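You operate a simulated robot arm through the tools that you are given. There is no shell and no other tool.

You are at the controls of a simulated two-armed robot. One attempt, no reset.

JOB
Start the lubricator that the repair motor's label asks for and swap it for the empty one.
Fine: hold it on the clear patch while you open its knob; stand the empty one in the returns tray, the new one in the lubricator cup. Set down upright: what you pick out, grey lubricator.

Only the result counts: the job must be done as asked and must still hold three seconds after the hand-in. Knocking over, shifting, dropping, spilling or breaking anything else fails it.

ROBOT AND FRAMES
Two 6-joint arms with two-finger grippers on one trunk, on a base that drives. Base frame: it is fixed to the floor where the robot stands at the start and does not move with it; the origin is under the middle of the robot, x ahead of it, y to its left, z up. Units: m, rad, N and s.
The left shoulder is at the start at [0.06, 0.141, 0.825], the right one opposite. With the tool pointing down near the work surface each hand reaches from about 0.1 to 0.68 m from the robot's upright axis, wherever it stands, measured 20 degrees to its own side. Places, roughly: clear patch of the motor bench [2.5, 0.1, 0.8]; green lubricator knob [2.6, 0.2, 1]; grey lubricator [2, 0.5, 1]; lubricator [2.75, 0.25, 1]; lubricator cup [2, 0.5, 0.8]; tray [2, 0.9, 0.8]. Payload 2.45 kg a hand.
Tool frame (each hand has its own): the origin (TCP) lies between the finger pads and is the grasp point; the fingertips stand 0.026 m ahead of it; z points along the fingers, y is the line along which they close. Largest opening 0.096 m; the body of the gripper starts 0.069 m behind the TCP.
Orientation is that of the tool frame in the base frame, as a unit quaternion [x, y, z, w]. With the fingers straight down and closing along the base's y, the tool's x points along the base's -x, its y along +y and its z along -z.

CONTROLS
- The arms move only by the tool apply_moves. It takes "left_moves", "right_moves" or both (then of equal length, played together; a hand with none holds still); each is a list of rows, each an object of numbers (a shift or turn left out is 0, a gripper value left out holds the last): "ax", "ay", "az": the turn, a rotation vector about the tool's x, y, z in rad; "tx", "ty", "tz": the shift along the tool's x, y, z in m; "jaw": the closure in counts, from 0 (fully open) to 255 (shut). In form: [{"ax": .., "ay": .., "az": .., "tx": .., "ty": .., "tz": .., "jaw": ..}, ...]. A call has 1 to 20 rows; each row shifts and turns the commanded pose from where the row before left it, along the tool's axes as they then stand. Each row takes 0.2 s and may step no farther than 0.05 m and 0.15 rad from the row before; otherwise, or with a gripper value out of range, the whole call is refused. Where a pose cannot be reached the arm comes as near as it can. A force on the tool above 90 N (or 10 N above the force at the start of the call, whichever is more), or a blocked arm, ends the call early, and 0.2 s more pass. Each finger halts on what it meets, pressing with about 25 N; the grip force reading is that of the motor and also rises with nothing between the fingers. The clock runs only during rows and for 0.2 s after the last one: add rows that do not move to give the fingers time. The reply holds the time, the measured pose of the TCP, the force on the tool along the base axes, the opening and the grip force, in the units named above and with some noise, with the torque about the TCP (base axes, N m) and any sound that the robot's microphone picked up.
- Cameras (640 x 400 px; columns grow to the right, rows downward): "scene" is now at [0.145, -0.0118, 1.4371]; the picture's right is [-0.12, -0.99, 0.00], its down [-0.67, 0.08, -0.74] and it looks along [0.73, -0.09, -0.67] (base axes); focal length 293 px, centre (320, 200). "left" rides on the left gripper at [0.082, -0.003, -0.098] in its tool frame; the picture's right is [0.04, 1.00, 0.00], its down [-0.73, 0.03, -0.68] and it looks along [-0.68, 0.03, 0.73] (tool axes); focal length 256 px, centre (320, 200). "right" rides on the right gripper at [0.081, 0.003, -0.098] in its tool frame; the picture's right is [-0.04, 1.00, 0.00], its down [-0.73, -0.03, -0.68] and it looks along [-0.68, -0.03, 0.73] (tool axes); focal length 256 px, centre (320, 200). There is no depth. A picture from a camera that has moved, and an enlarged one, comes with that camera's place and axes in the base frame and with its lens.
- get_image(camera): a new picture of that camera. It takes no simulated time.
- lift_body(by): slides the trunk up (or, below 0, down) by that many m; the arms and the scene camera ride with it, the base frame stays. It gives what a move gives, with no picture.
- base_move(legs): drives the robot by 1 to 6 legs, each [ahead, turn to the left] in m and rad, along the robot's own axes; the way and the turn of a leg run together, so that a leg with both is an arc; at most 1.5 m and 3.142 rad a leg. The arms and the cameras ride along, it lands a little off, and it stops where it bumps. It gives what a move gives.
- pan_tilt(pan, tilt): turns the head with the scene camera to pan (to the left, within 1.501 rad either way) and tilt (down, from -0.506 to 1.204), counted from straight ahead of the robot. It gives what a move gives.
- inspect(camera, box): a new picture of the part [left, top, right, bottom] of that camera's present view, enlarged. It takes no simulated time.
- sign_off(): hands the job in; it is judged then, once.

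Places have to be worked out from the pictures, the camera data and where the tool is seen. Open the grippers and draw the arms clear of the work before you hand the job in, unless the task says otherwise.

The tools are called after "Emit:" as a command line: name --argument value ..., lists and objects as JSON in quotes. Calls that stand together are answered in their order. apply_moves: Moves the arms, as the interface text tells. Its arguments: {"type":"object","properties":{"left_moves":{"type":"array","items":{"type":"object","properties":{"ax":{"type":"number"},"ay":{"type":"number"},"az":{"type":"number"},"tx":{"type":"number"},"ty":{"type":"number"},"tz":{"type":"number"},"jaw":{"type":"number"}}}},"right_moves":{"type":"array","items":{"type":"object","properties":{"ax":{"type":"number"},"ay":{"type":"number"},"az":{"type":"number"},"tx":{"type":"number"},"ty":{"type":"number"},"tz":{"type":"number"},"jaw":{"type":"number"}}}}},"required":[]} The other tools are called the same way: lift_body (by) slides the trunk up or down; base_move (legs) drives the base; pan_tilt (pan, tilt) turns the head that bears the scene camera; get_image (camera) takes a picture; inspect (camera, box) takes an enlarged picture of a part of a camera's view; sign_off () hands the job in.

At the start:

```text
t: 0.0
left_position: [0.4638, 0.2358, 1.1307]
left_tcp_rot: [-0.005, 1.0, 0.0, 0.0]
left_wrist_force: [0.7, 0.0, -0.1]
left_torque: [0.0, 0.01, -0.02]
left_width: 0.0958
left_finger_force: 0.1
right_position: [0.4836, -0.2195, 1.1071]
right_tcp_rot: [-0.004, 1.0, 0.0, 0.001]
right_wrist_force: [0.7, -0.2, -0.2]
right_torque: [-0.02, 0.02, 0.0]
right_width: 0.096
right_finger_force: 0.0
trunk travel left (down, up): [-0.45, 0.14]
robot x, y, heading: [0.0027, -0.0001, -0.0]
head pan, tilt: [-0.117, 0.738]
```

scene: 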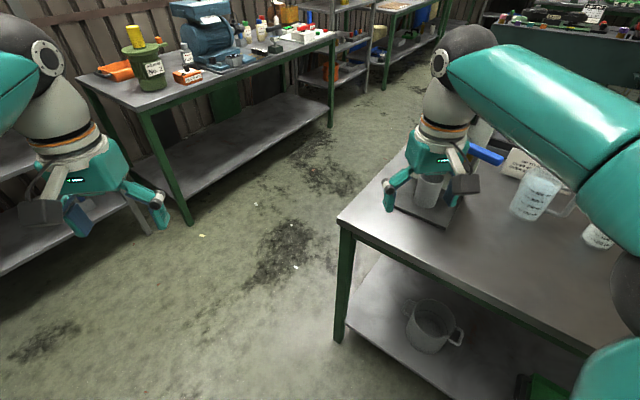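
right: 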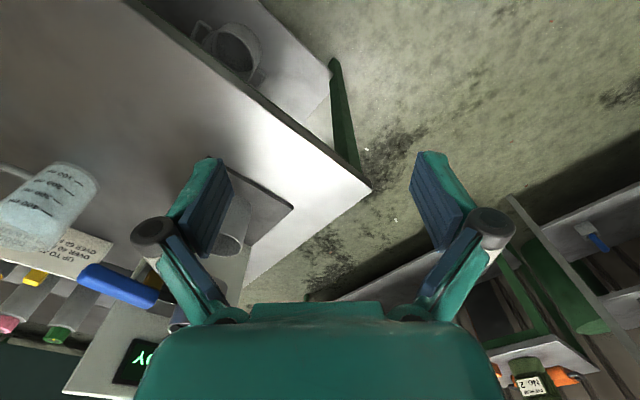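
left: 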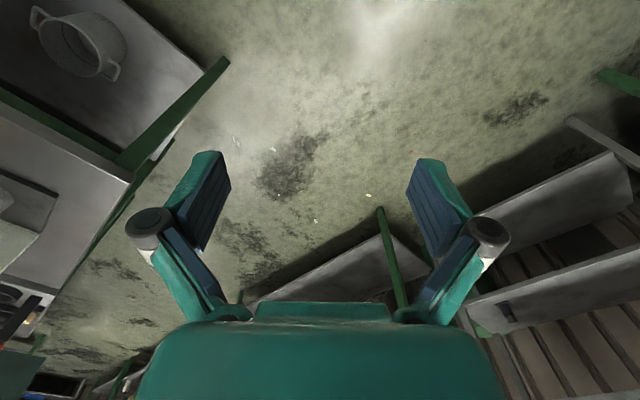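

The first picture shows several benches; the motor bench seems to be far ahead on the left (blue motor). I look towards it with the head before driving.

Emit:
pan_tilt --pan 0.2 --tilt 0.3

```text
t: 0.9
left_position: [0.4621, 0.2359, 1.1322]
left_tcp_rot: [-0.004, 1.0, -0.001, 0.0]
left_wrist_force: [-0.1, -0.2, 0.5]
left_torque: [0.01, -0.01, -0.03]
left_width: 0.0961
left_finger_force: 0.1
right_position: [0.484, -0.2213, 1.1086]
right_tcp_rot: [-0.003, 1.0, 0.0, 0.0]
right_wrist_force: [-0.6, 0.1, -0.8]
right_torque: [-0.01, 0.0, -0.02]
right_width: 0.0958
right_finger_force: 0.1
trunk travel left (down, up): [-0.45, 0.14]
robot x, y, heading: [-0.004, -0.0013, -0.0]
head pan, tilt: [0.201, 0.3]
```

Now I take a picture with the head turned towards the far bench.

Emit:
get_image --camera "scene"

Emit:
inspect --camera "scene" --box '[200, 80, 440, 230]'

```text
taken
camera scene: at [0.1537, 0.0166, 1.4763], right [0.2, -0.98, 0.0], down [-0.29, -0.06, -0.95], along [0.94, 0.19, -0.3], focal length 293 px, centre (320, 200)
```

scene: 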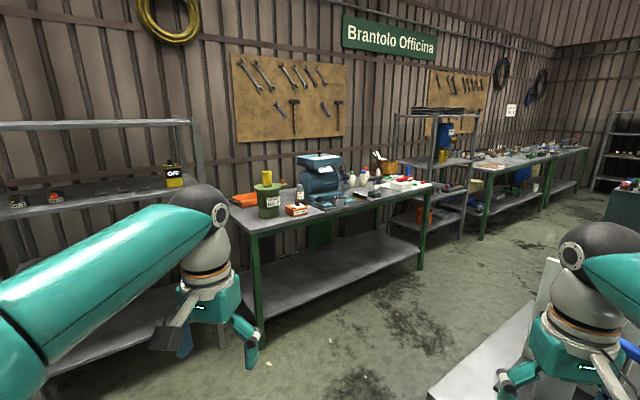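

```text
2.67 times, centred on (320, 155) of scene
camera zoom: at [0.1537, 0.0166, 1.4763], right [0.2, -0.98, 0.0], down [-0.29, -0.06, -0.95], along [0.94, 0.19, -0.3], focal length 780 px, centre (320, 320)
```

zoom: 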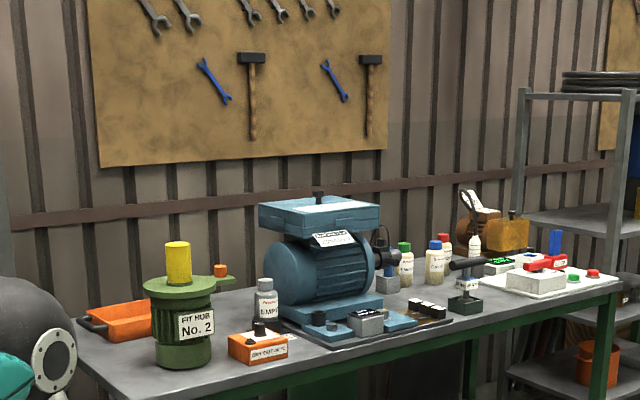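

The bench edge runs diagonally (about −0.72 rad), the blue motor and the coloured bottles stand on it, and another bench corner is near [0.74, −0.15]. I drive round that corner into the aisle to get a closer look.

Emit:
base_move --legs '[[0, 0.53], [0.69, 0], [0, -0.75], [0.66, 0], [0, 1.07]]'

```text
t: 14.9
left_position: [1.3865, 0.7138, 1.1319]
left_tcp_rot: [-0.405, 0.914, -0.001, 0.0]
left_wrist_force: [0.3, 0.1, -0.2]
left_torque: [0.0, 0.03, -0.02]
left_width: 0.0961
left_finger_force: 0.0
right_position: [1.7357, 0.4201, 1.107]
right_tcp_rot: [-0.405, 0.914, 0.0, -0.001]
right_wrist_force: [-0.7, -0.3, -0.7]
right_torque: [-0.01, 0.03, -0.05]
right_width: 0.0962
right_finger_force: 0.1
trunk travel left (down, up): [-0.45, 0.14]
robot x, y, heading: [1.2781, 0.1838, 0.82]
head pan, tilt: [0.201, 0.3]
```

The base is at (1.28, 0.18) heading 0.82. I turn the head to look at the bench from here.

Emit:
pan_tilt --pan -0.25 --tilt 0.55

Emit:
get_image --camera "scene"

```text
t: 15.8
left_position: [1.3873, 0.7144, 1.1319]
left_tcp_rot: [-0.405, 0.914, -0.001, 0.001]
left_wrist_force: [-1.0, 0.2, 0.6]
left_torque: [-0.03, -0.03, -0.03]
left_width: 0.096
left_finger_force: 0.2
right_position: [1.7348, 0.4196, 1.1077]
right_tcp_rot: [-0.406, 0.914, 0.001, 0.0]
right_wrist_force: [-0.8, 0.1, -0.3]
right_torque: [-0.06, -0.03, -0.04]
right_width: 0.0958
right_finger_force: 0.0
trunk travel left (down, up): [-0.45, 0.14]
robot x, y, heading: [1.28, 0.1821, 0.82]
head pan, tilt: [-0.25, 0.55]
```

```text
taken
camera scene: at [1.3955, 0.2766, 1.4535], right [0.54, -0.84, 0.0], down [-0.44, -0.28, -0.85], along [0.72, 0.46, -0.52], focal length 293 px, centre (320, 200)
```

scene: 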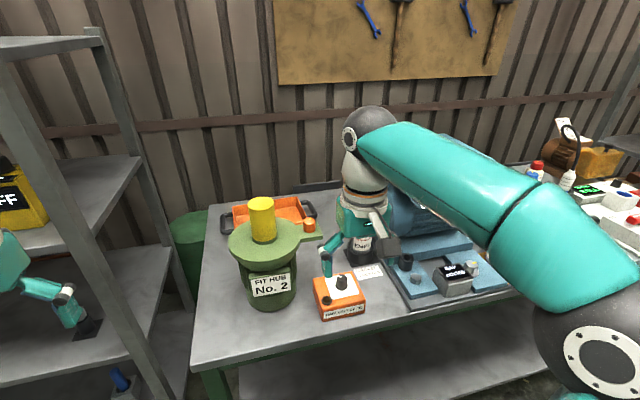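

The right arm hides the motor. I enlarge what is visible, then tuck the right arm away.

Emit:
inspect --camera "scene" --box '[200, 160, 520, 340]'

Emit:
get_image --camera "right"

Emit:
get_image --camera "left"

```text
2.00 times, centred on (360, 250) of scene
camera zoom: at [1.3955, 0.2766, 1.4535], right [0.54, -0.84, 0.0], down [-0.44, -0.28, -0.85], along [0.72, 0.46, -0.52], focal length 585 px, centre (240, 100)
```

zoom: 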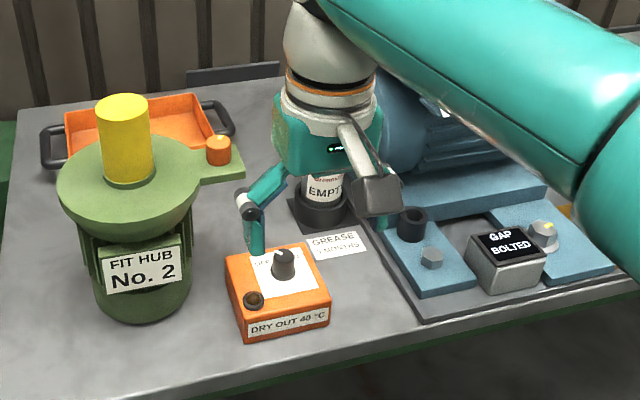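

```text
taken
camera right: at [1.6779, 0.3624, 1.2059], right [-0.71, 0.7, 0.0], down [0.51, 0.52, 0.68], along [0.48, 0.48, -0.73], focal length 256 px, centre (320, 200)
```

right: 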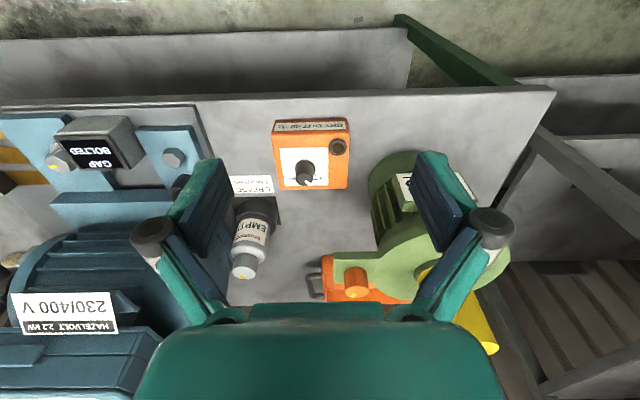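

```text
taken
camera left: at [1.3331, 0.6511, 1.2289], right [-0.77, 0.64, 0.0], down [0.47, 0.56, 0.68], along [0.44, 0.52, -0.73], focal length 256 px, centre (320, 200)
```

left: 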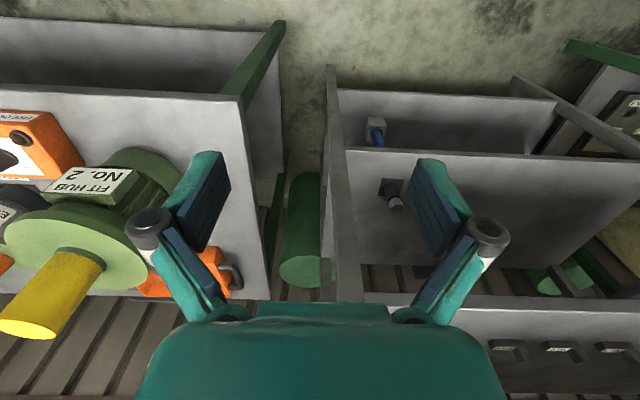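

The right hand camera shows the empty one in its cup with a "GREASE…" plate next to it and the motor plate "HAZELVOLT 2.2 kW 230/400 V". I enlarge these and retract the right arm to see the motor.

Emit:
inspect --camera "right" --box '[200, 150, 300, 290]'

Emit:
inspect --camera "right" --box '[0, 270, 140, 350]'

Emit:
inspect --camera "scene" --box '[320, 230, 420, 300]'

Emit:
inspect --camera "scene" --box '[500, 110, 640, 230]'

```text
2.86 times, centred on (250, 220) of right
camera zoom: at [1.6779, 0.3624, 1.2059], right [-0.71, 0.7, 0.0], down [0.51, 0.52, 0.68], along [0.48, 0.48, -0.73], focal length 731 px, centre (520, 143)
```

zoom: 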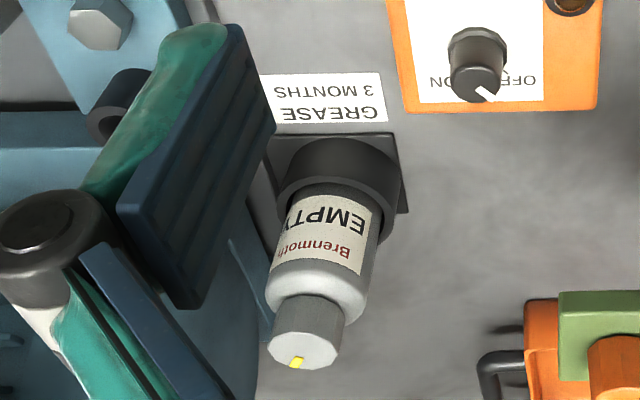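

```text
4.57 times, centred on (70, 310) of right
camera zoom: at [1.6779, 0.3624, 1.2059], right [-0.71, 0.7, 0.0], down [0.51, 0.52, 0.68], along [0.48, 0.48, -0.73], focal length 1170 px, centre (1463, -303)
```

zoom: 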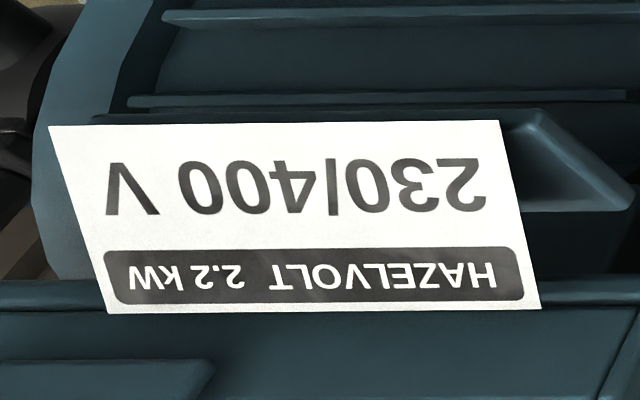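

```text
5.71 times, centred on (370, 265) of scene
camera zoom: at [1.3955, 0.2766, 1.4535], right [0.54, -0.84, 0.0], down [-0.44, -0.28, -0.85], along [0.72, 0.46, -0.52], focal length 1672 px, centre (34, -171)
```

zoom: 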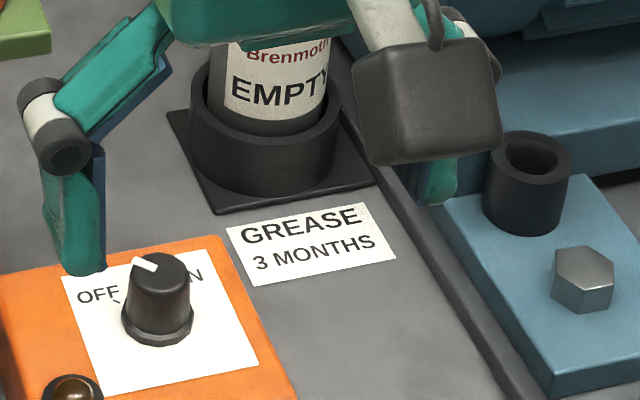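

```text
3.33 times, centred on (570, 170) of scene
camera zoom: at [1.3955, 0.2766, 1.4535], right [0.54, -0.84, 0.0], down [-0.44, -0.28, -0.85], along [0.72, 0.46, -0.52], focal length 975 px, centre (-513, 300)
```

zoom: 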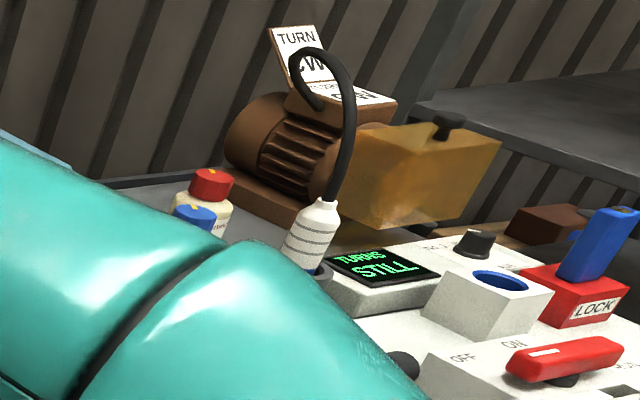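

The repair motor's plate reads "GREASE 3 MONTHS". Now I drive along the aisle to the bottles on the right to find the one that reads 3 months.

Emit:
base_move --legs '[[0, -1.56], [0.9, 0], [0, 1.57]]'

Emit:
pan_tilt --pan 0.0 --tilt 0.55

Emit:
get_image --camera "scene"

Emit:
get_image --camera "right"

Emit:
get_image --camera "left"

```text
t: 19.6
left_position: [1.8237, 0.2067, 1.1336]
left_tcp_rot: [0.238, 0.971, 0.002, 0.0]
left_wrist_force: [0.2, 0.4, 0.0]
left_torque: [0.03, 0.03, 0.02]
left_width: 0.0957
left_finger_force: 0.0
right_position: [1.6251, -0.2052, 1.1084]
right_tcp_rot: [0.24, 0.971, 0.001, -0.001]
right_wrist_force: [-0.4, -0.8, -0.4]
right_torque: [0.04, 0.0, 0.01]
right_width: 0.096
right_finger_force: 0.0
trunk travel left (down, up): [-0.45, 0.14]
robot x, y, heading: [1.3061, 0.23, -0.533]
head pan, tilt: [-0.25, 0.55]
stopped in leg 1: the robot was blocked; the commanded pose is now the measured one
```

```text
t: 20.3
left_position: [1.8242, 0.21, 1.1326]
left_tcp_rot: [0.238, 0.971, -0.001, 0.0]
left_wrist_force: [0.6, -0.1, 0.5]
left_torque: [0.04, -0.03, 0.02]
left_width: 0.0959
left_finger_force: 0.0
right_position: [1.6258, -0.2034, 1.1085]
right_tcp_rot: [0.239, 0.971, 0.001, 0.0]
right_wrist_force: [0.5, -0.7, -0.2]
right_torque: [0.0, 0.01, -0.02]
right_width: 0.096
right_finger_force: 0.1
trunk travel left (down, up): [-0.45, 0.14]
robot x, y, heading: [1.3064, 0.2304, -0.529]
head pan, tilt: [0.0, 0.55]
```

```text
taken
camera scene: at [1.4383, 0.1548, 1.4534], right [-0.51, -0.86, 0.0], down [-0.45, 0.27, -0.85], along [0.73, -0.43, -0.52], focal length 293 px, centre (320, 200)
```

scene: 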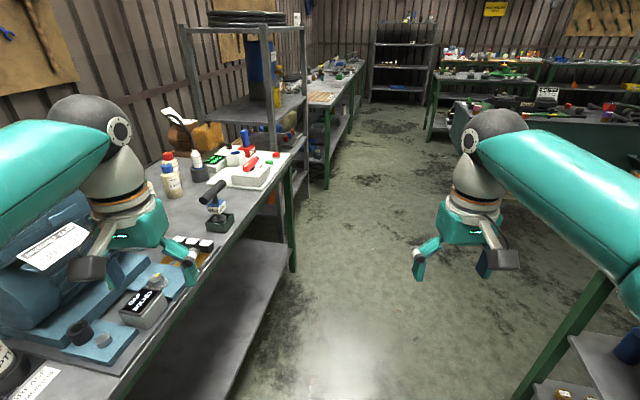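

```text
taken
camera right: at [1.5545, -0.1611, 1.2064], right [0.5, 0.87, 0.0], down [0.64, -0.37, 0.68], along [0.59, -0.34, -0.73], focal length 256 px, centre (320, 200)
```

right: 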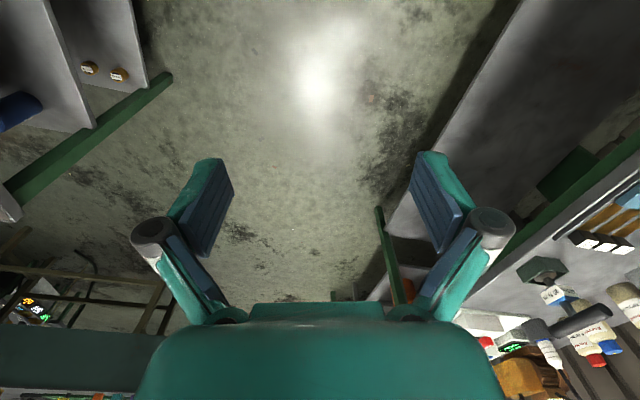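

```text
taken
camera left: at [1.7487, 0.2441, 1.2304], right [0.43, 0.9, 0.0], down [0.66, -0.31, 0.68], along [0.61, -0.29, -0.73], focal length 256 px, centre (320, 200)
```

left: 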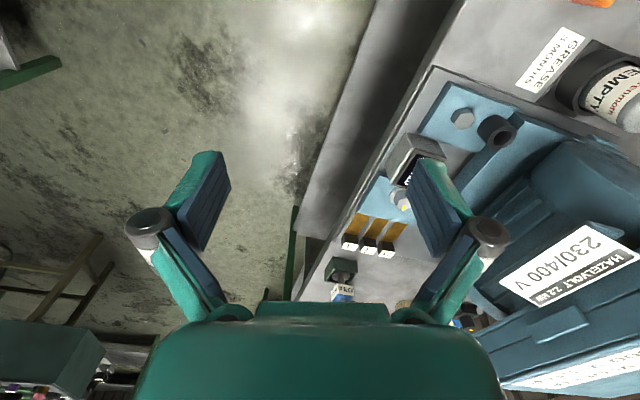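

The turn was stopped by a bump. I look down with the head on both sides to see what the robot touches.

Emit:
pan_tilt --pan 0.9 --tilt 0.95

Emit:
get_image --camera "scene"

Emit:
pan_tilt --pan -0.9 --tilt 0.95

Emit:
get_image --camera "scene"

```text
t: 21.5
left_position: [1.8237, 0.2081, 1.1346]
left_tcp_rot: [0.238, 0.971, -0.001, 0.0]
left_wrist_force: [0.3, -0.9, 0.0]
left_torque: [0.02, 0.0, 0.01]
left_width: 0.0961
left_finger_force: 0.0
right_position: [1.6253, -0.2034, 1.109]
right_tcp_rot: [0.239, 0.971, -0.001, -0.001]
right_wrist_force: [-0.2, 0.0, -0.7]
right_torque: [0.0, -0.03, 0.0]
right_width: 0.096
right_finger_force: 0.0
trunk travel left (down, up): [-0.45, 0.14]
robot x, y, heading: [1.3068, 0.2332, -0.531]
head pan, tilt: [0.901, 0.949]
```

```text
taken
camera scene: at [1.4289, 0.2268, 1.4205], right [0.36, -0.93, 0.0], down [-0.76, -0.29, -0.58], along [0.54, 0.21, -0.81], focal length 293 px, centre (320, 200)
```

scene: 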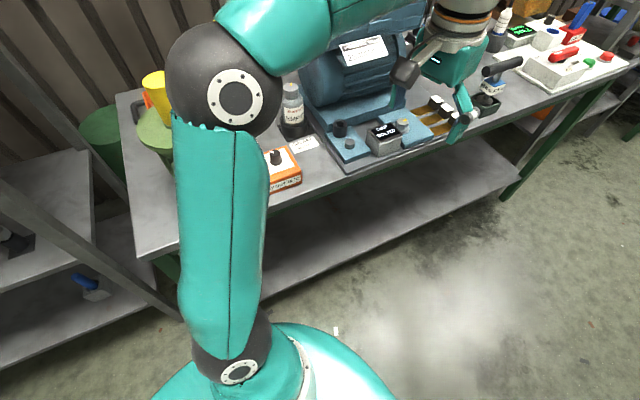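

```text
t: 23.3
left_position: [1.8234, 0.21, 1.1334]
left_tcp_rot: [0.238, 0.971, 0.0, 0.001]
left_wrist_force: [-0.3, 0.6, -0.2]
left_torque: [0.04, 0.0, -0.03]
left_width: 0.0961
left_finger_force: 0.1
right_position: [1.6253, -0.203, 1.1091]
right_tcp_rot: [0.24, 0.971, 0.001, 0.001]
right_wrist_force: [0.0, 0.8, -0.1]
right_torque: [-0.02, -0.03, -0.01]
right_width: 0.096
right_finger_force: 0.1
trunk travel left (down, up): [-0.45, 0.14]
robot x, y, heading: [1.3064, 0.2323, -0.534]
head pan, tilt: [-0.901, 0.949]
```

```text
taken
camera scene: at [1.371, 0.1287, 1.4205], right [-0.99, -0.14, 0.0], down [-0.11, 0.81, -0.58], along [0.08, -0.58, -0.81], focal length 293 px, centre (320, 200)
```

scene: 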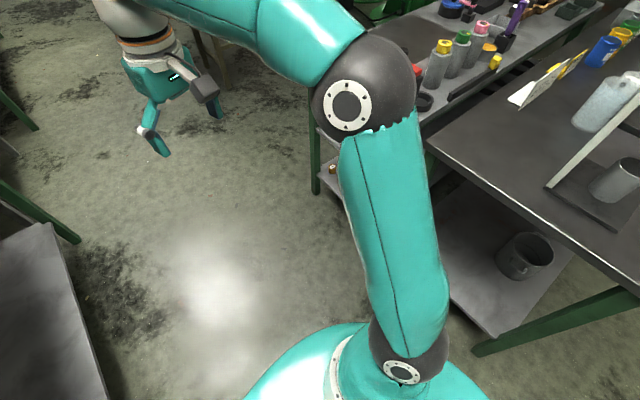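

I can't see any clear contact here: the arms are above the bench and the base seems about 0.5 m from either edge. I try a small move away from the motor bench (backwards turn left a bit) to check which way is free.

Emit:
base_move --legs '[[0, -0.15]]'

```text
t: 24.4
left_position: [1.8138, 0.1312, 1.1336]
left_tcp_rot: [0.313, 0.95, 0.0, 0.001]
left_wrist_force: [-0.6, 0.2, -0.2]
left_torque: [-0.01, -0.02, 0.01]
left_width: 0.096
left_finger_force: 0.0
right_position: [1.5558, -0.2465, 1.1081]
right_tcp_rot: [0.312, 0.95, 0.0, 0.001]
right_wrist_force: [0.1, -0.1, 0.8]
right_torque: [0.04, -0.01, -0.01]
right_width: 0.0959
right_finger_force: 0.1
trunk travel left (down, up): [-0.45, 0.14]
robot x, y, heading: [1.312, 0.2353, -0.681]
head pan, tilt: [-0.901, 0.949]
```

That turn worked freely, so I carry on: align with the bench edge, drive along the aisle, then face the bench at the bottles.

Emit:
base_move --legs '[[0, -0.06], [0.95, 0]]'

```text
t: 29.9
left_position: [2.5034, -0.5475, 1.1331]
left_tcp_rot: [0.344, 0.939, -0.001, 0.001]
left_wrist_force: [0.2, 0.0, -0.4]
left_torque: [0.04, 0.05, -0.01]
left_width: 0.096
left_finger_force: 0.1
right_position: [2.2206, -0.9075, 1.1093]
right_tcp_rot: [0.343, 0.939, 0.0, 0.0]
right_wrist_force: [0.5, 0.1, -0.3]
right_torque: [0.03, -0.01, 0.0]
right_width: 0.0957
right_finger_force: 0.0
trunk travel left (down, up): [-0.45, 0.14]
robot x, y, heading: [2.0077, -0.4081, -0.752]
head pan, tilt: [-0.901, 0.949]
```

Robot is at (2.01, −0.41), well in the aisle. I look to the left at the bottles.

Emit:
pan_tilt --pan 1.3 --tilt 0.6

Emit:
get_image --camera "scene"

```text
t: 32.0
left_position: [2.5019, -0.5464, 1.1351]
left_tcp_rot: [0.343, 0.939, 0.0, 0.001]
left_wrist_force: [-0.6, -0.2, -0.9]
left_torque: [0.01, 0.03, -0.01]
left_width: 0.0957
left_finger_force: 0.0
right_position: [2.2201, -0.9059, 1.1097]
right_tcp_rot: [0.343, 0.939, 0.0, 0.0]
right_wrist_force: [-0.3, -0.3, 0.8]
right_torque: [0.0, 0.0, 0.01]
right_width: 0.096
right_finger_force: 0.0
trunk travel left (down, up): [-0.45, 0.14]
robot x, y, heading: [2.013, -0.4101, -0.756]
head pan, tilt: [1.3, 0.6]
```

```text
taken
camera scene: at [2.1306, -0.4024, 1.4489], right [0.52, -0.85, 0.0], down [-0.48, -0.29, -0.82], along [0.7, 0.43, -0.57], focal length 293 px, centre (320, 200)
```

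scene: 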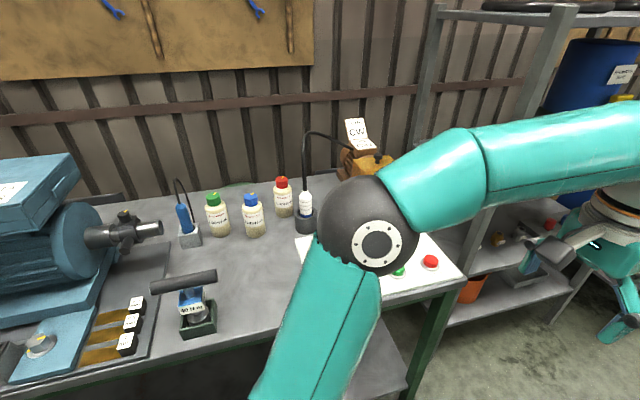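

The three filled bottles (green, blue, red caps) are in view. I enlarge them to read their labels.

Emit:
inspect --camera "scene" --box '[190, 165, 320, 250]'

Emit:
inspect --camera "scene" --box '[130, 170, 330, 350]'

Emit:
inspect --camera "scene" --box '[0, 140, 180, 370]'

```text
4.71 times, centred on (255, 208) of scene
camera zoom: at [2.1306, -0.4024, 1.4489], right [0.52, -0.85, 0.0], down [-0.48, -0.29, -0.82], along [0.7, 0.43, -0.57], focal length 1377 px, centre (626, 165)
```

zoom: 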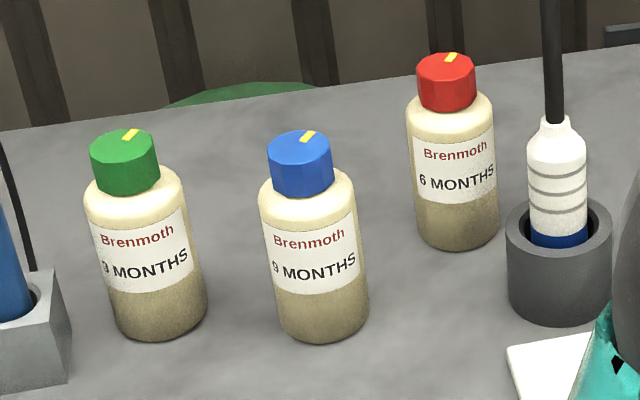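

```text
2.22 times, centred on (230, 260) of scene
camera zoom: at [2.1306, -0.4024, 1.4489], right [0.52, -0.85, 0.0], down [-0.48, -0.29, -0.82], along [0.7, 0.43, -0.57], focal length 650 px, centre (520, 67)
```

zoom: 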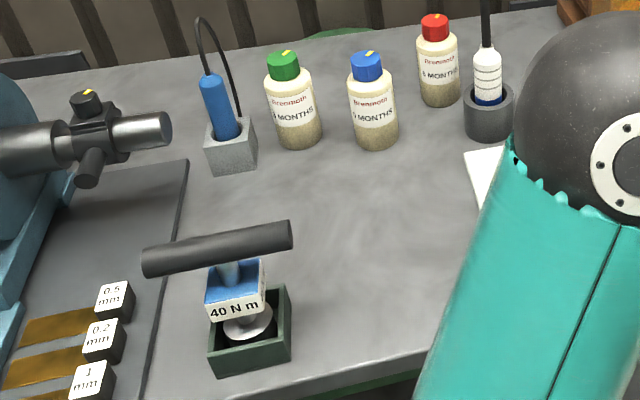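

```text
1.74 times, centred on (90, 255) of scene
camera zoom: at [2.1306, -0.4024, 1.4489], right [0.52, -0.85, 0.0], down [-0.48, -0.29, -0.82], along [0.7, 0.43, -0.57], focal length 509 px, centre (720, 104)
```

zoom: 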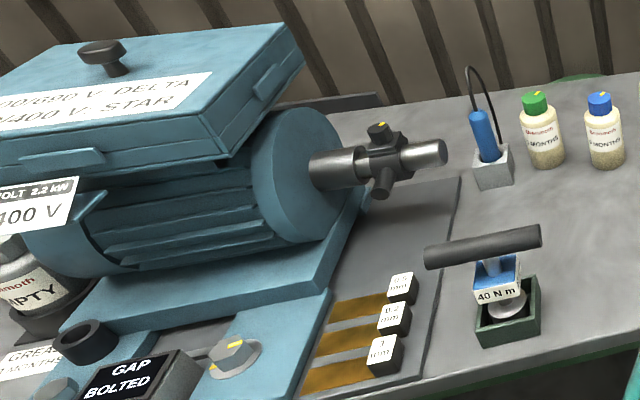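

I zoom in further on the green and blue bottles to tell 3 from 9.

Emit:
inspect --camera "scene" --box '[205, 190, 235, 240]'

Emit:
inspect --camera "scene" --box '[240, 190, 270, 240]'

```text
8.00 times, centred on (220, 215) of scene
camera zoom: at [2.1306, -0.4024, 1.4489], right [0.52, -0.85, 0.0], down [-0.48, -0.29, -0.82], along [0.7, 0.43, -0.57], focal length 2341 px, centre (1120, 80)
```

zoom: 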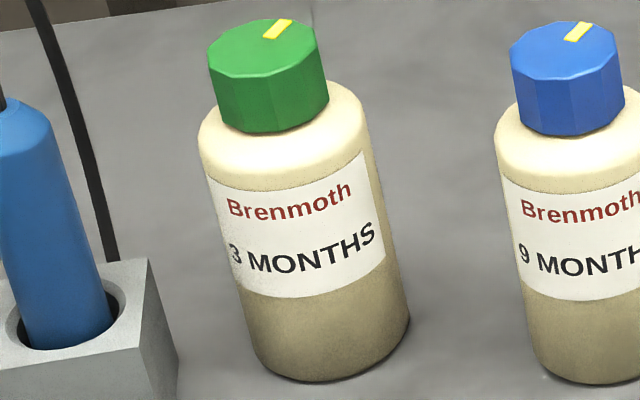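

```text
8.00 times, centred on (255, 215) of scene
camera zoom: at [2.1306, -0.4024, 1.4489], right [0.52, -0.85, 0.0], down [-0.48, -0.29, -0.82], along [0.7, 0.43, -0.57], focal length 2341 px, centre (840, 80)
```

zoom: 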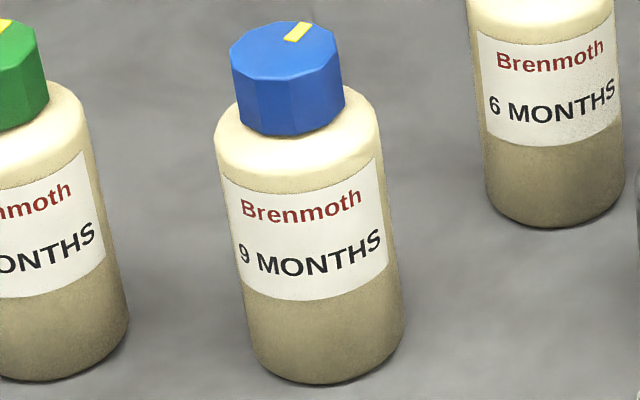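

The green-capped bottle reads "3 MONTHS" (blue is 9, red is 6), so the green one is wanted; I judge it to stand near (2.59, 0.265), cap top near z 0.95. I raise the trunk for clearance and turn to face the bench.

Emit:
lift_body --by 0.1

Emit:
base_move --legs '[[0.08, 0], [0, 1.59]]'

Emit:
pan_tilt --pan 0.0 --tilt 0.75

Emit:
get_image --camera "scene"

Emit:
get_image --camera "left"

Emit:
get_image --camera "right"

```text
t: 33.3
left_position: [2.5031, -0.5473, 1.2347]
left_tcp_rot: [0.343, 0.939, 0.0, 0.0]
left_wrist_force: [0.6, -0.4, -0.3]
left_torque: [-0.02, 0.01, -0.04]
left_width: 0.0959
left_finger_force: 0.1
right_position: [2.2195, -0.9065, 1.2102]
right_tcp_rot: [0.343, 0.939, 0.0, -0.001]
right_wrist_force: [-0.1, 0.2, 0.5]
right_torque: [-0.03, -0.01, -0.05]
right_width: 0.0961
right_finger_force: 0.0
trunk travel left (down, up): [-0.55, 0.04]
robot x, y, heading: [2.0082, -0.4101, -0.752]
head pan, tilt: [1.3, 0.6]
```

```text
t: 37.7
left_position: [2.3343, -0.0163, 1.2326]
left_tcp_rot: [-0.3, 0.954, -0.002, 0.001]
left_wrist_force: [0.4, -0.4, 0.0]
left_torque: [-0.1, -0.03, 0.0]
left_width: 0.0958
left_finger_force: 0.0
right_position: [2.6087, -0.3816, 1.2104]
right_tcp_rot: [-0.3, 0.954, -0.001, 0.0]
right_wrist_force: [0.0, 1.6, 0.5]
right_torque: [-0.09, 0.01, 0.01]
right_width: 0.0958
right_finger_force: 0.1
trunk travel left (down, up): [-0.55, 0.04]
robot x, y, heading: [2.0996, -0.5032, 0.592]
head pan, tilt: [1.3, 0.6]
stopped in leg 2: the robot was blocked; the commanded pose is now the measured one
```

```text
t: 39.2
left_position: [2.3357, -0.0205, 1.2356]
left_tcp_rot: [-0.301, 0.954, 0.0, 0.001]
left_wrist_force: [-0.3, -0.7, 0.7]
left_torque: [0.0, 0.03, -0.02]
left_width: 0.096
left_finger_force: 0.0
right_position: [2.6103, -0.385, 1.2113]
right_tcp_rot: [-0.3, 0.954, 0.001, 0.0]
right_wrist_force: [-0.3, 0.2, -0.1]
right_torque: [0.01, -0.01, 0.02]
right_width: 0.0958
right_finger_force: 0.1
trunk travel left (down, up): [-0.55, 0.04]
robot x, y, heading: [2.1003, -0.5108, 0.586]
head pan, tilt: [0.0, 0.75]
```

```text
taken
camera scene: at [2.2194, -0.426, 1.536], right [0.56, -0.83, 0.0], down [-0.57, -0.38, -0.73], along [0.61, 0.41, -0.68], focal length 293 px, centre (320, 200)
```

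scene: 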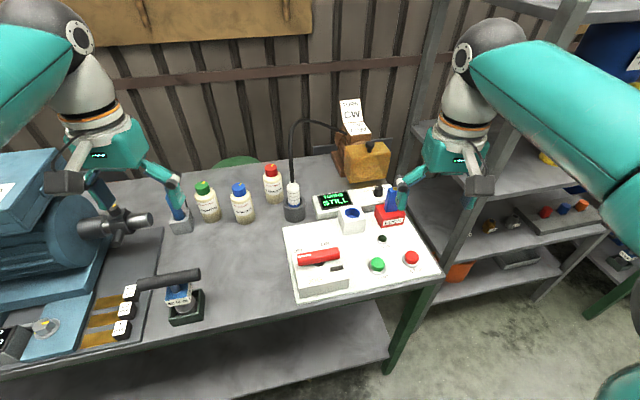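

```text
taken
camera left: at [2.2696, -0.0694, 1.3319], right [-0.6, 0.8, 0.0], down [0.58, 0.44, 0.68], along [0.54, 0.41, -0.73], focal length 256 px, centre (320, 200)
```

left: 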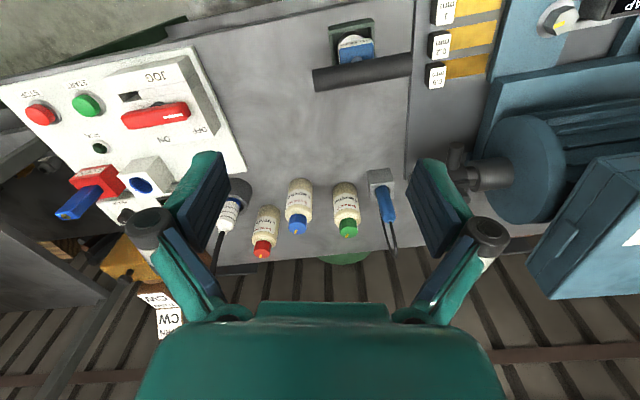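

```text
taken
camera right: at [2.541, -0.4285, 1.3083], right [-0.54, 0.84, 0.0], down [0.62, 0.39, 0.68], along [0.57, 0.37, -0.73], focal length 256 px, centre (320, 200)
```

right: 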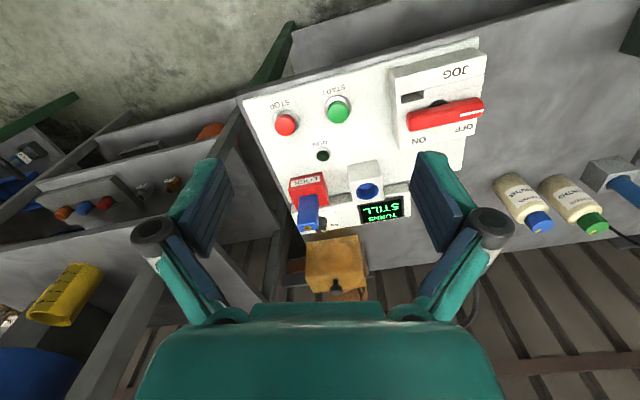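

Green bottle triangulates to about (2.59, 0.264), cap top z≈0.95, from both cameras; the turn stopped early again but nothing is near. I finish the turn to face the bench squarely and drive a little closer.

Emit:
base_move --legs '[[0, 0.26], [0.18, 0]]'

Emit:
get_image --camera "scene"

```text
t: 41.7
left_position: [2.3202, 0.1611, 1.2342]
left_tcp_rot: [-0.421, 0.907, -0.001, 0.001]
left_wrist_force: [0.0, 0.6, 0.2]
left_torque: [-0.04, -0.01, -0.03]
left_width: 0.0959
left_finger_force: 0.0
right_position: [2.68, -0.1216, 1.21]
right_tcp_rot: [-0.419, 0.908, 0.0, 0.0]
right_wrist_force: [0.3, 1.0, 0.0]
right_torque: [-0.05, 0.01, 0.03]
right_width: 0.0964
right_finger_force: 0.1
trunk travel left (down, up): [-0.55, 0.04]
robot x, y, heading: [2.2169, -0.3707, 0.851]
head pan, tilt: [0.0, 0.75]
```

```text
taken
camera scene: at [2.3138, -0.2625, 1.5358], right [0.75, -0.66, 0.0], down [-0.45, -0.51, -0.73], along [0.48, 0.55, -0.68], focal length 293 px, centre (320, 200)
```

scene: 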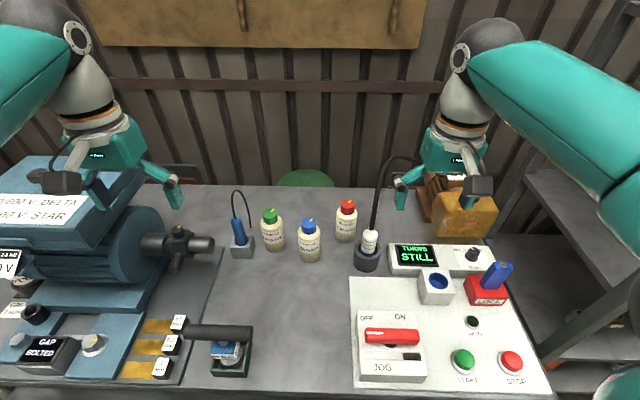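

Good view: the bench front edge lies about 0.34 m ahead of the base axis. I move a bit closer so the left hand can reach the green bottle.

Emit:
base_move --legs '[[0.085, 0]]'

Emit:
get_image --camera "left"

Emit:
get_image --camera "scene"

```text
t: 42.8
left_position: [2.353, 0.1964, 1.2379]
left_tcp_rot: [-0.421, 0.907, 0.001, 0.002]
left_wrist_force: [-0.5, -0.4, -0.3]
left_torque: [0.05, 0.0, 0.0]
left_width: 0.0959
left_finger_force: 0.0
right_position: [2.7127, -0.0865, 1.2123]
right_tcp_rot: [-0.42, 0.908, 0.002, 0.003]
right_wrist_force: [0.4, -0.7, -0.2]
right_torque: [0.02, -0.01, -0.01]
right_width: 0.0963
right_finger_force: 0.1
trunk travel left (down, up): [-0.55, 0.04]
robot x, y, heading: [2.2557, -0.3296, 0.822]
head pan, tilt: [0.0, 0.75]
```

```text
taken
camera left: at [2.3015, 0.1313, 1.3334], right [-0.79, 0.61, 0.0], down [0.45, 0.58, 0.68], along [0.42, 0.54, -0.73], focal length 256 px, centre (320, 200)
```

left: 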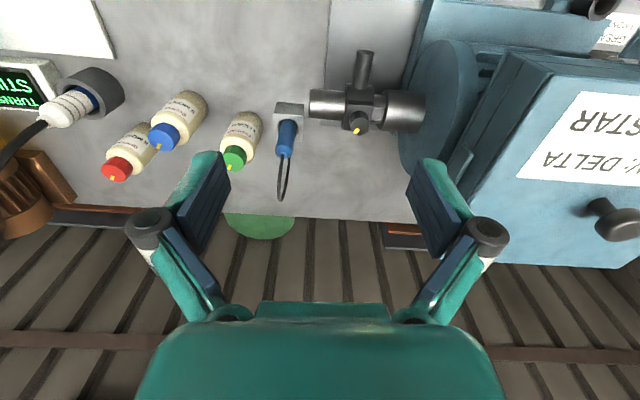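

```text
taken
camera scene: at [2.3428, -0.2364, 1.5375], right [0.73, -0.68, 0.0], down [-0.46, -0.5, -0.74], along [0.5, 0.54, -0.68], focal length 293 px, centre (320, 200)
```

scene: 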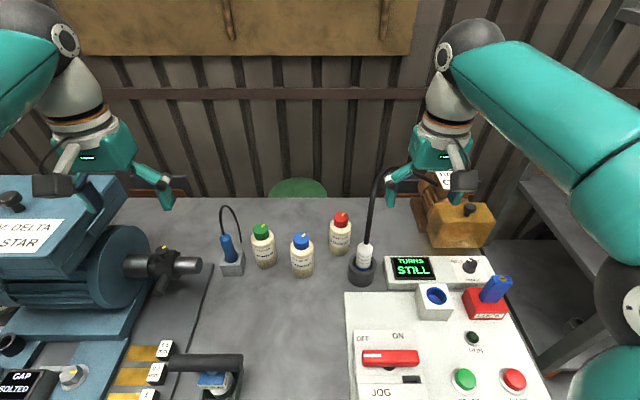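

The bottle is about 0.67 ahead and 0.14 left of the axis, right at the reach limit, so I creep 4 cm closer.

Emit:
base_move --legs '[[0.04, 0]]'

Emit:
pan_tilt --pan 0.1 --tilt 0.8

Emit:
get_image --camera "scene"

Emit:
get_image --camera "left"

```text
t: 43.7
left_position: [2.3626, 0.2068, 1.2304]
left_tcp_rot: [-0.421, 0.907, -0.003, -0.004]
left_wrist_force: [0.8, 1.3, -0.1]
left_torque: [-0.06, 0.02, -0.01]
left_width: 0.0962
left_finger_force: 0.1
right_position: [2.7219, -0.0743, 1.2074]
right_tcp_rot: [-0.421, 0.907, -0.001, -0.004]
right_wrist_force: [0.1, 0.0, 0.2]
right_torque: [-0.05, 0.0, 0.0]
right_width: 0.096
right_finger_force: 0.1
trunk travel left (down, up): [-0.55, 0.04]
robot x, y, heading: [2.2494, -0.3329, 0.821]
head pan, tilt: [0.0, 0.75]
stopped in leg 1: the robot was blocked; the commanded pose is now the measured one
```

```text
t: 44.4
left_position: [2.3618, 0.2068, 1.2325]
left_tcp_rot: [-0.421, 0.907, -0.001, -0.003]
left_wrist_force: [-0.2, -1.0, 0.8]
left_torque: [0.02, 0.01, 0.0]
left_width: 0.0961
left_finger_force: 0.0
right_position: [2.7221, -0.0763, 1.2069]
right_tcp_rot: [-0.42, 0.908, 0.0, -0.003]
right_wrist_force: [0.4, -0.3, 0.8]
right_torque: [0.01, -0.05, 0.01]
right_width: 0.0962
right_finger_force: 0.1
trunk travel left (down, up): [-0.55, 0.04]
robot x, y, heading: [2.2555, -0.3327, 0.827]
head pan, tilt: [0.099, 0.799]
```

```text
taken
camera scene: at [2.3424, -0.2248, 1.5321], right [0.8, -0.6, 0.0], down [-0.43, -0.57, -0.7], along [0.42, 0.56, -0.72], focal length 293 px, centre (320, 200)
```

scene: 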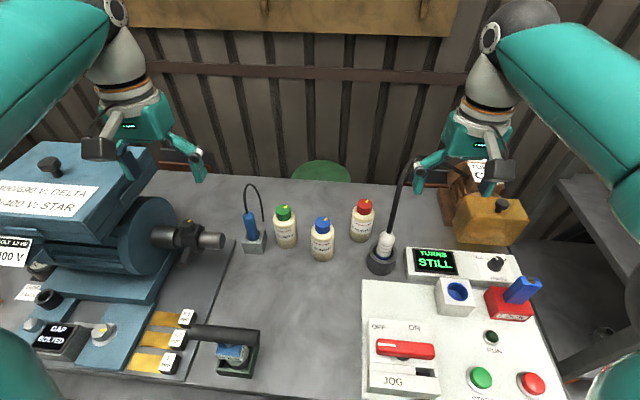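

```text
taken
camera left: at [2.3111, 0.1421, 1.3292], right [-0.79, 0.61, 0.0], down [0.45, 0.58, 0.67], along [0.41, 0.53, -0.74], focal length 256 px, centre (320, 200)
```

left: 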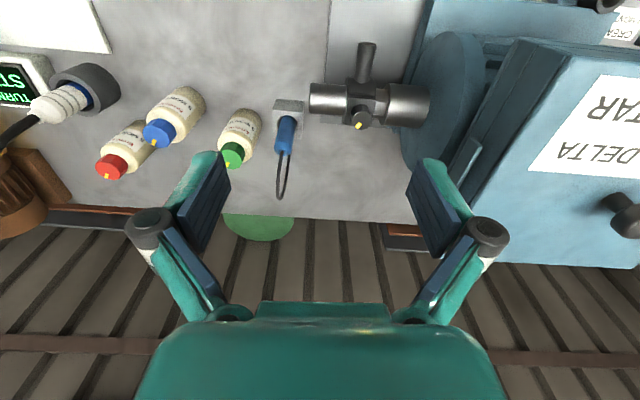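

The base touched the bench foot, so this is as near as it gets. I enlarge the green bottle in both cameras for a precise position.

Emit:
inspect --camera "scene" --box '[230, 180, 390, 280]'

Emit:
inspect --camera "left" --box '[130, 80, 310, 200]'

```text
4.00 times, centred on (310, 230) of scene
camera zoom: at [2.3424, -0.2248, 1.5321], right [0.8, -0.6, 0.0], down [-0.43, -0.57, -0.7], along [0.42, 0.56, -0.72], focal length 1170 px, centre (360, 80)
```

zoom: 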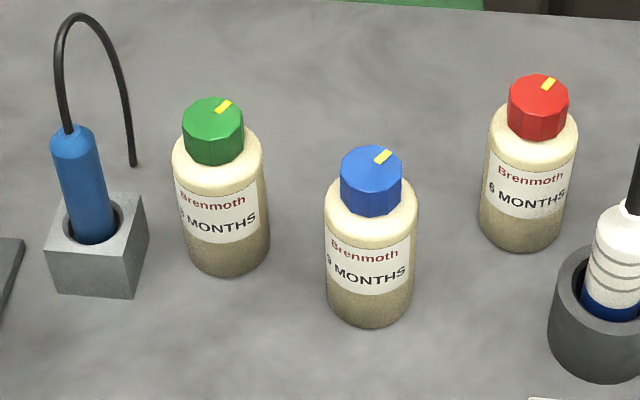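

```text
3.33 times, centred on (220, 140) of left
camera zoom: at [2.3111, 0.1421, 1.3292], right [-0.79, 0.61, 0.0], down [0.45, 0.58, 0.67], along [0.41, 0.53, -0.74], focal length 853 px, centre (653, 400)
```

zoom: 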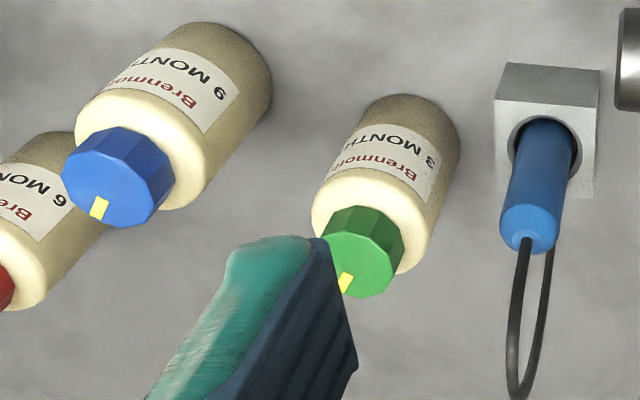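

Green cap top works out near (2.583, 0.250, 0.955), with the probe stand about 9 cm to its left and the blue bottle 10 cm to its right. I bring the left hand high above it, half-closing later, and check with its own camera.

Emit:
apply_moves --left_moves '[{"tx": -0.0352, "ty": -0.0284}, {"tx": -0.0352, "ty": -0.0284}, {"tx": -0.0352, "ty": -0.0284}, {"tx": -0.0352, "ty": -0.0284}, {"tx": -0.0352, "ty": -0.0284}, {"tz": 0.04}, {"tz": 0.04}, {"tz": 0.04}, {"az": -0.12}, {"az": -0.12}, {"az": -0.11}, {}]'

Emit:
get_image --camera "left"

Emit:
get_image --camera "scene"

```text
t: 47.0
left_position: [2.5231, 0.2055, 1.0762]
left_tcp_rot: [-0.575, 0.818, -0.001, -0.003]
left_wrist_force: [-0.2, 0.0, 0.3]
left_torque: [-0.03, -0.01, 0.02]
left_width: 0.0959
left_finger_force: 0.0
left hand out of reach, approached as far as the arm can: row 3, 4, 5
right_position: [2.722, -0.0761, 1.2071]
right_tcp_rot: [-0.42, 0.908, -0.001, -0.004]
right_wrist_force: [0.1, 0.3, -0.1]
right_torque: [0.03, -0.01, 0.03]
right_width: 0.0959
right_finger_force: 0.0
trunk travel left (down, up): [-0.55, 0.04]
robot x, y, heading: [2.2548, -0.3339, 0.824]
head pan, tilt: [0.099, 0.799]
```

```text
taken
camera left: at [2.4969, 0.1284, 1.1742], right [-0.95, 0.3, 0.0], down [0.22, 0.7, 0.67], along [0.2, 0.64, -0.74], focal length 256 px, centre (320, 200)
```

left: 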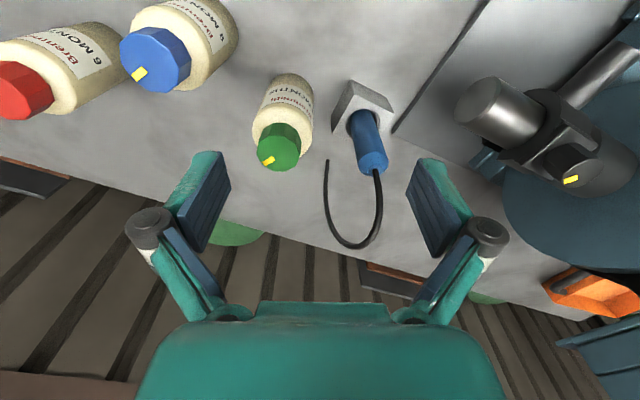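

```text
taken
camera scene: at [2.3426, -0.2242, 1.5321], right [0.8, -0.6, 0.0], down [-0.43, -0.57, -0.7], along [0.42, 0.56, -0.72], focal length 293 px, centre (320, 200)
```

scene: 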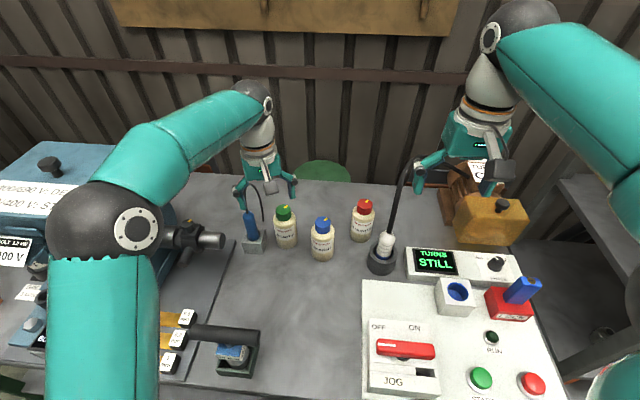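

The arm was short of reach at the high level but lower down it should extend; the bottle now reads (2.577, 0.248). I raise the trunk fully for reach and shift over the bottle.

Emit:
lift_body --by 0.04

Emit:
apply_moves --left_moves '[{"tz": 0.03}, {"tx": -0.029, "ty": -0.018}, {"tx": -0.029, "ty": -0.018}, {}]'

Emit:
get_image --camera "left"

```text
t: 47.8
left_position: [2.5231, 0.2061, 1.117]
left_tcp_rot: [-0.574, 0.819, -0.001, -0.003]
left_wrist_force: [-0.1, 0.6, 0.1]
left_torque: [0.02, -0.01, -0.04]
left_width: 0.0959
left_finger_force: 0.2
right_position: [2.7225, -0.0767, 1.2468]
right_tcp_rot: [-0.421, 0.907, -0.001, -0.002]
right_wrist_force: [0.8, -0.4, -0.5]
right_torque: [-0.01, 0.0, 0.0]
right_width: 0.0959
right_finger_force: 0.0
trunk travel left (down, up): [-0.59, 0.0]
robot x, y, heading: [2.2493, -0.3328, 0.817]
head pan, tilt: [0.099, 0.799]
```

```text
t: 48.8
left_position: [2.5758, 0.2488, 1.0876]
left_tcp_rot: [-0.573, 0.819, -0.002, -0.004]
left_wrist_force: [-0.3, -1.0, 0.5]
left_torque: [0.0, -0.04, 0.02]
left_width: 0.0957
left_finger_force: 0.1
right_position: [2.7215, -0.0774, 1.2472]
right_tcp_rot: [-0.421, 0.907, -0.001, -0.002]
right_wrist_force: [-0.1, -1.1, 0.0]
right_torque: [0.04, 0.0, -0.03]
right_width: 0.096
right_finger_force: 0.0
trunk travel left (down, up): [-0.59, 0.0]
robot x, y, heading: [2.252, -0.3299, 0.824]
head pan, tilt: [0.099, 0.799]
```

```text
taken
camera left: at [2.5495, 0.171, 1.1855], right [-0.95, 0.3, 0.0], down [0.23, 0.7, 0.67], along [0.2, 0.64, -0.74], focal length 256 px, centre (320, 200)
```

left: 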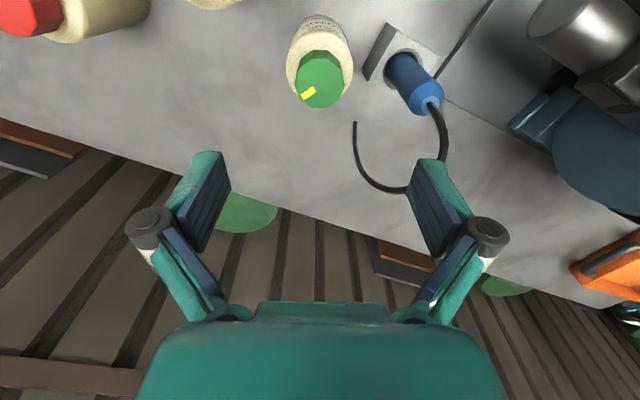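

The cap is nearly under the grasp axis. I enlarge to check the offset and the knob's mark.

Emit:
inspect --camera "left" --box '[260, 0, 460, 125]'

Emit:
inspect --camera "scene" --box '[220, 130, 400, 280]'

```text
3.20 times, centred on (360, 62) of left
camera zoom: at [2.5495, 0.171, 1.1855], right [-0.95, 0.3, 0.0], down [0.23, 0.7, 0.67], along [0.2, 0.64, -0.74], focal length 819 px, centre (192, 640)
```

zoom: 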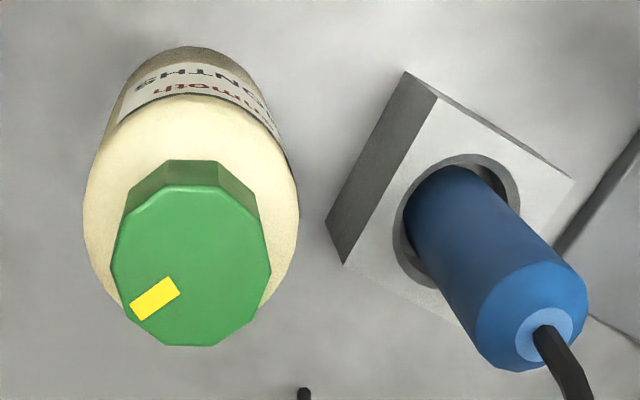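

```text
2.67 times, centred on (310, 205) of scene
camera zoom: at [2.3414, -0.2251, 1.5723], right [0.8, -0.6, 0.0], down [-0.43, -0.57, -0.7], along [0.42, 0.56, -0.72], focal length 780 px, centre (347, 187)
```

zoom: 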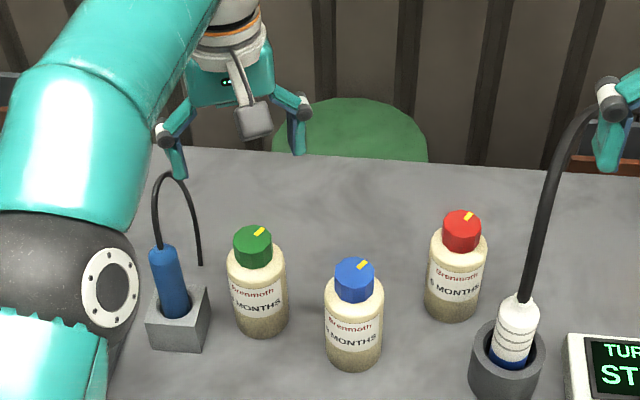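

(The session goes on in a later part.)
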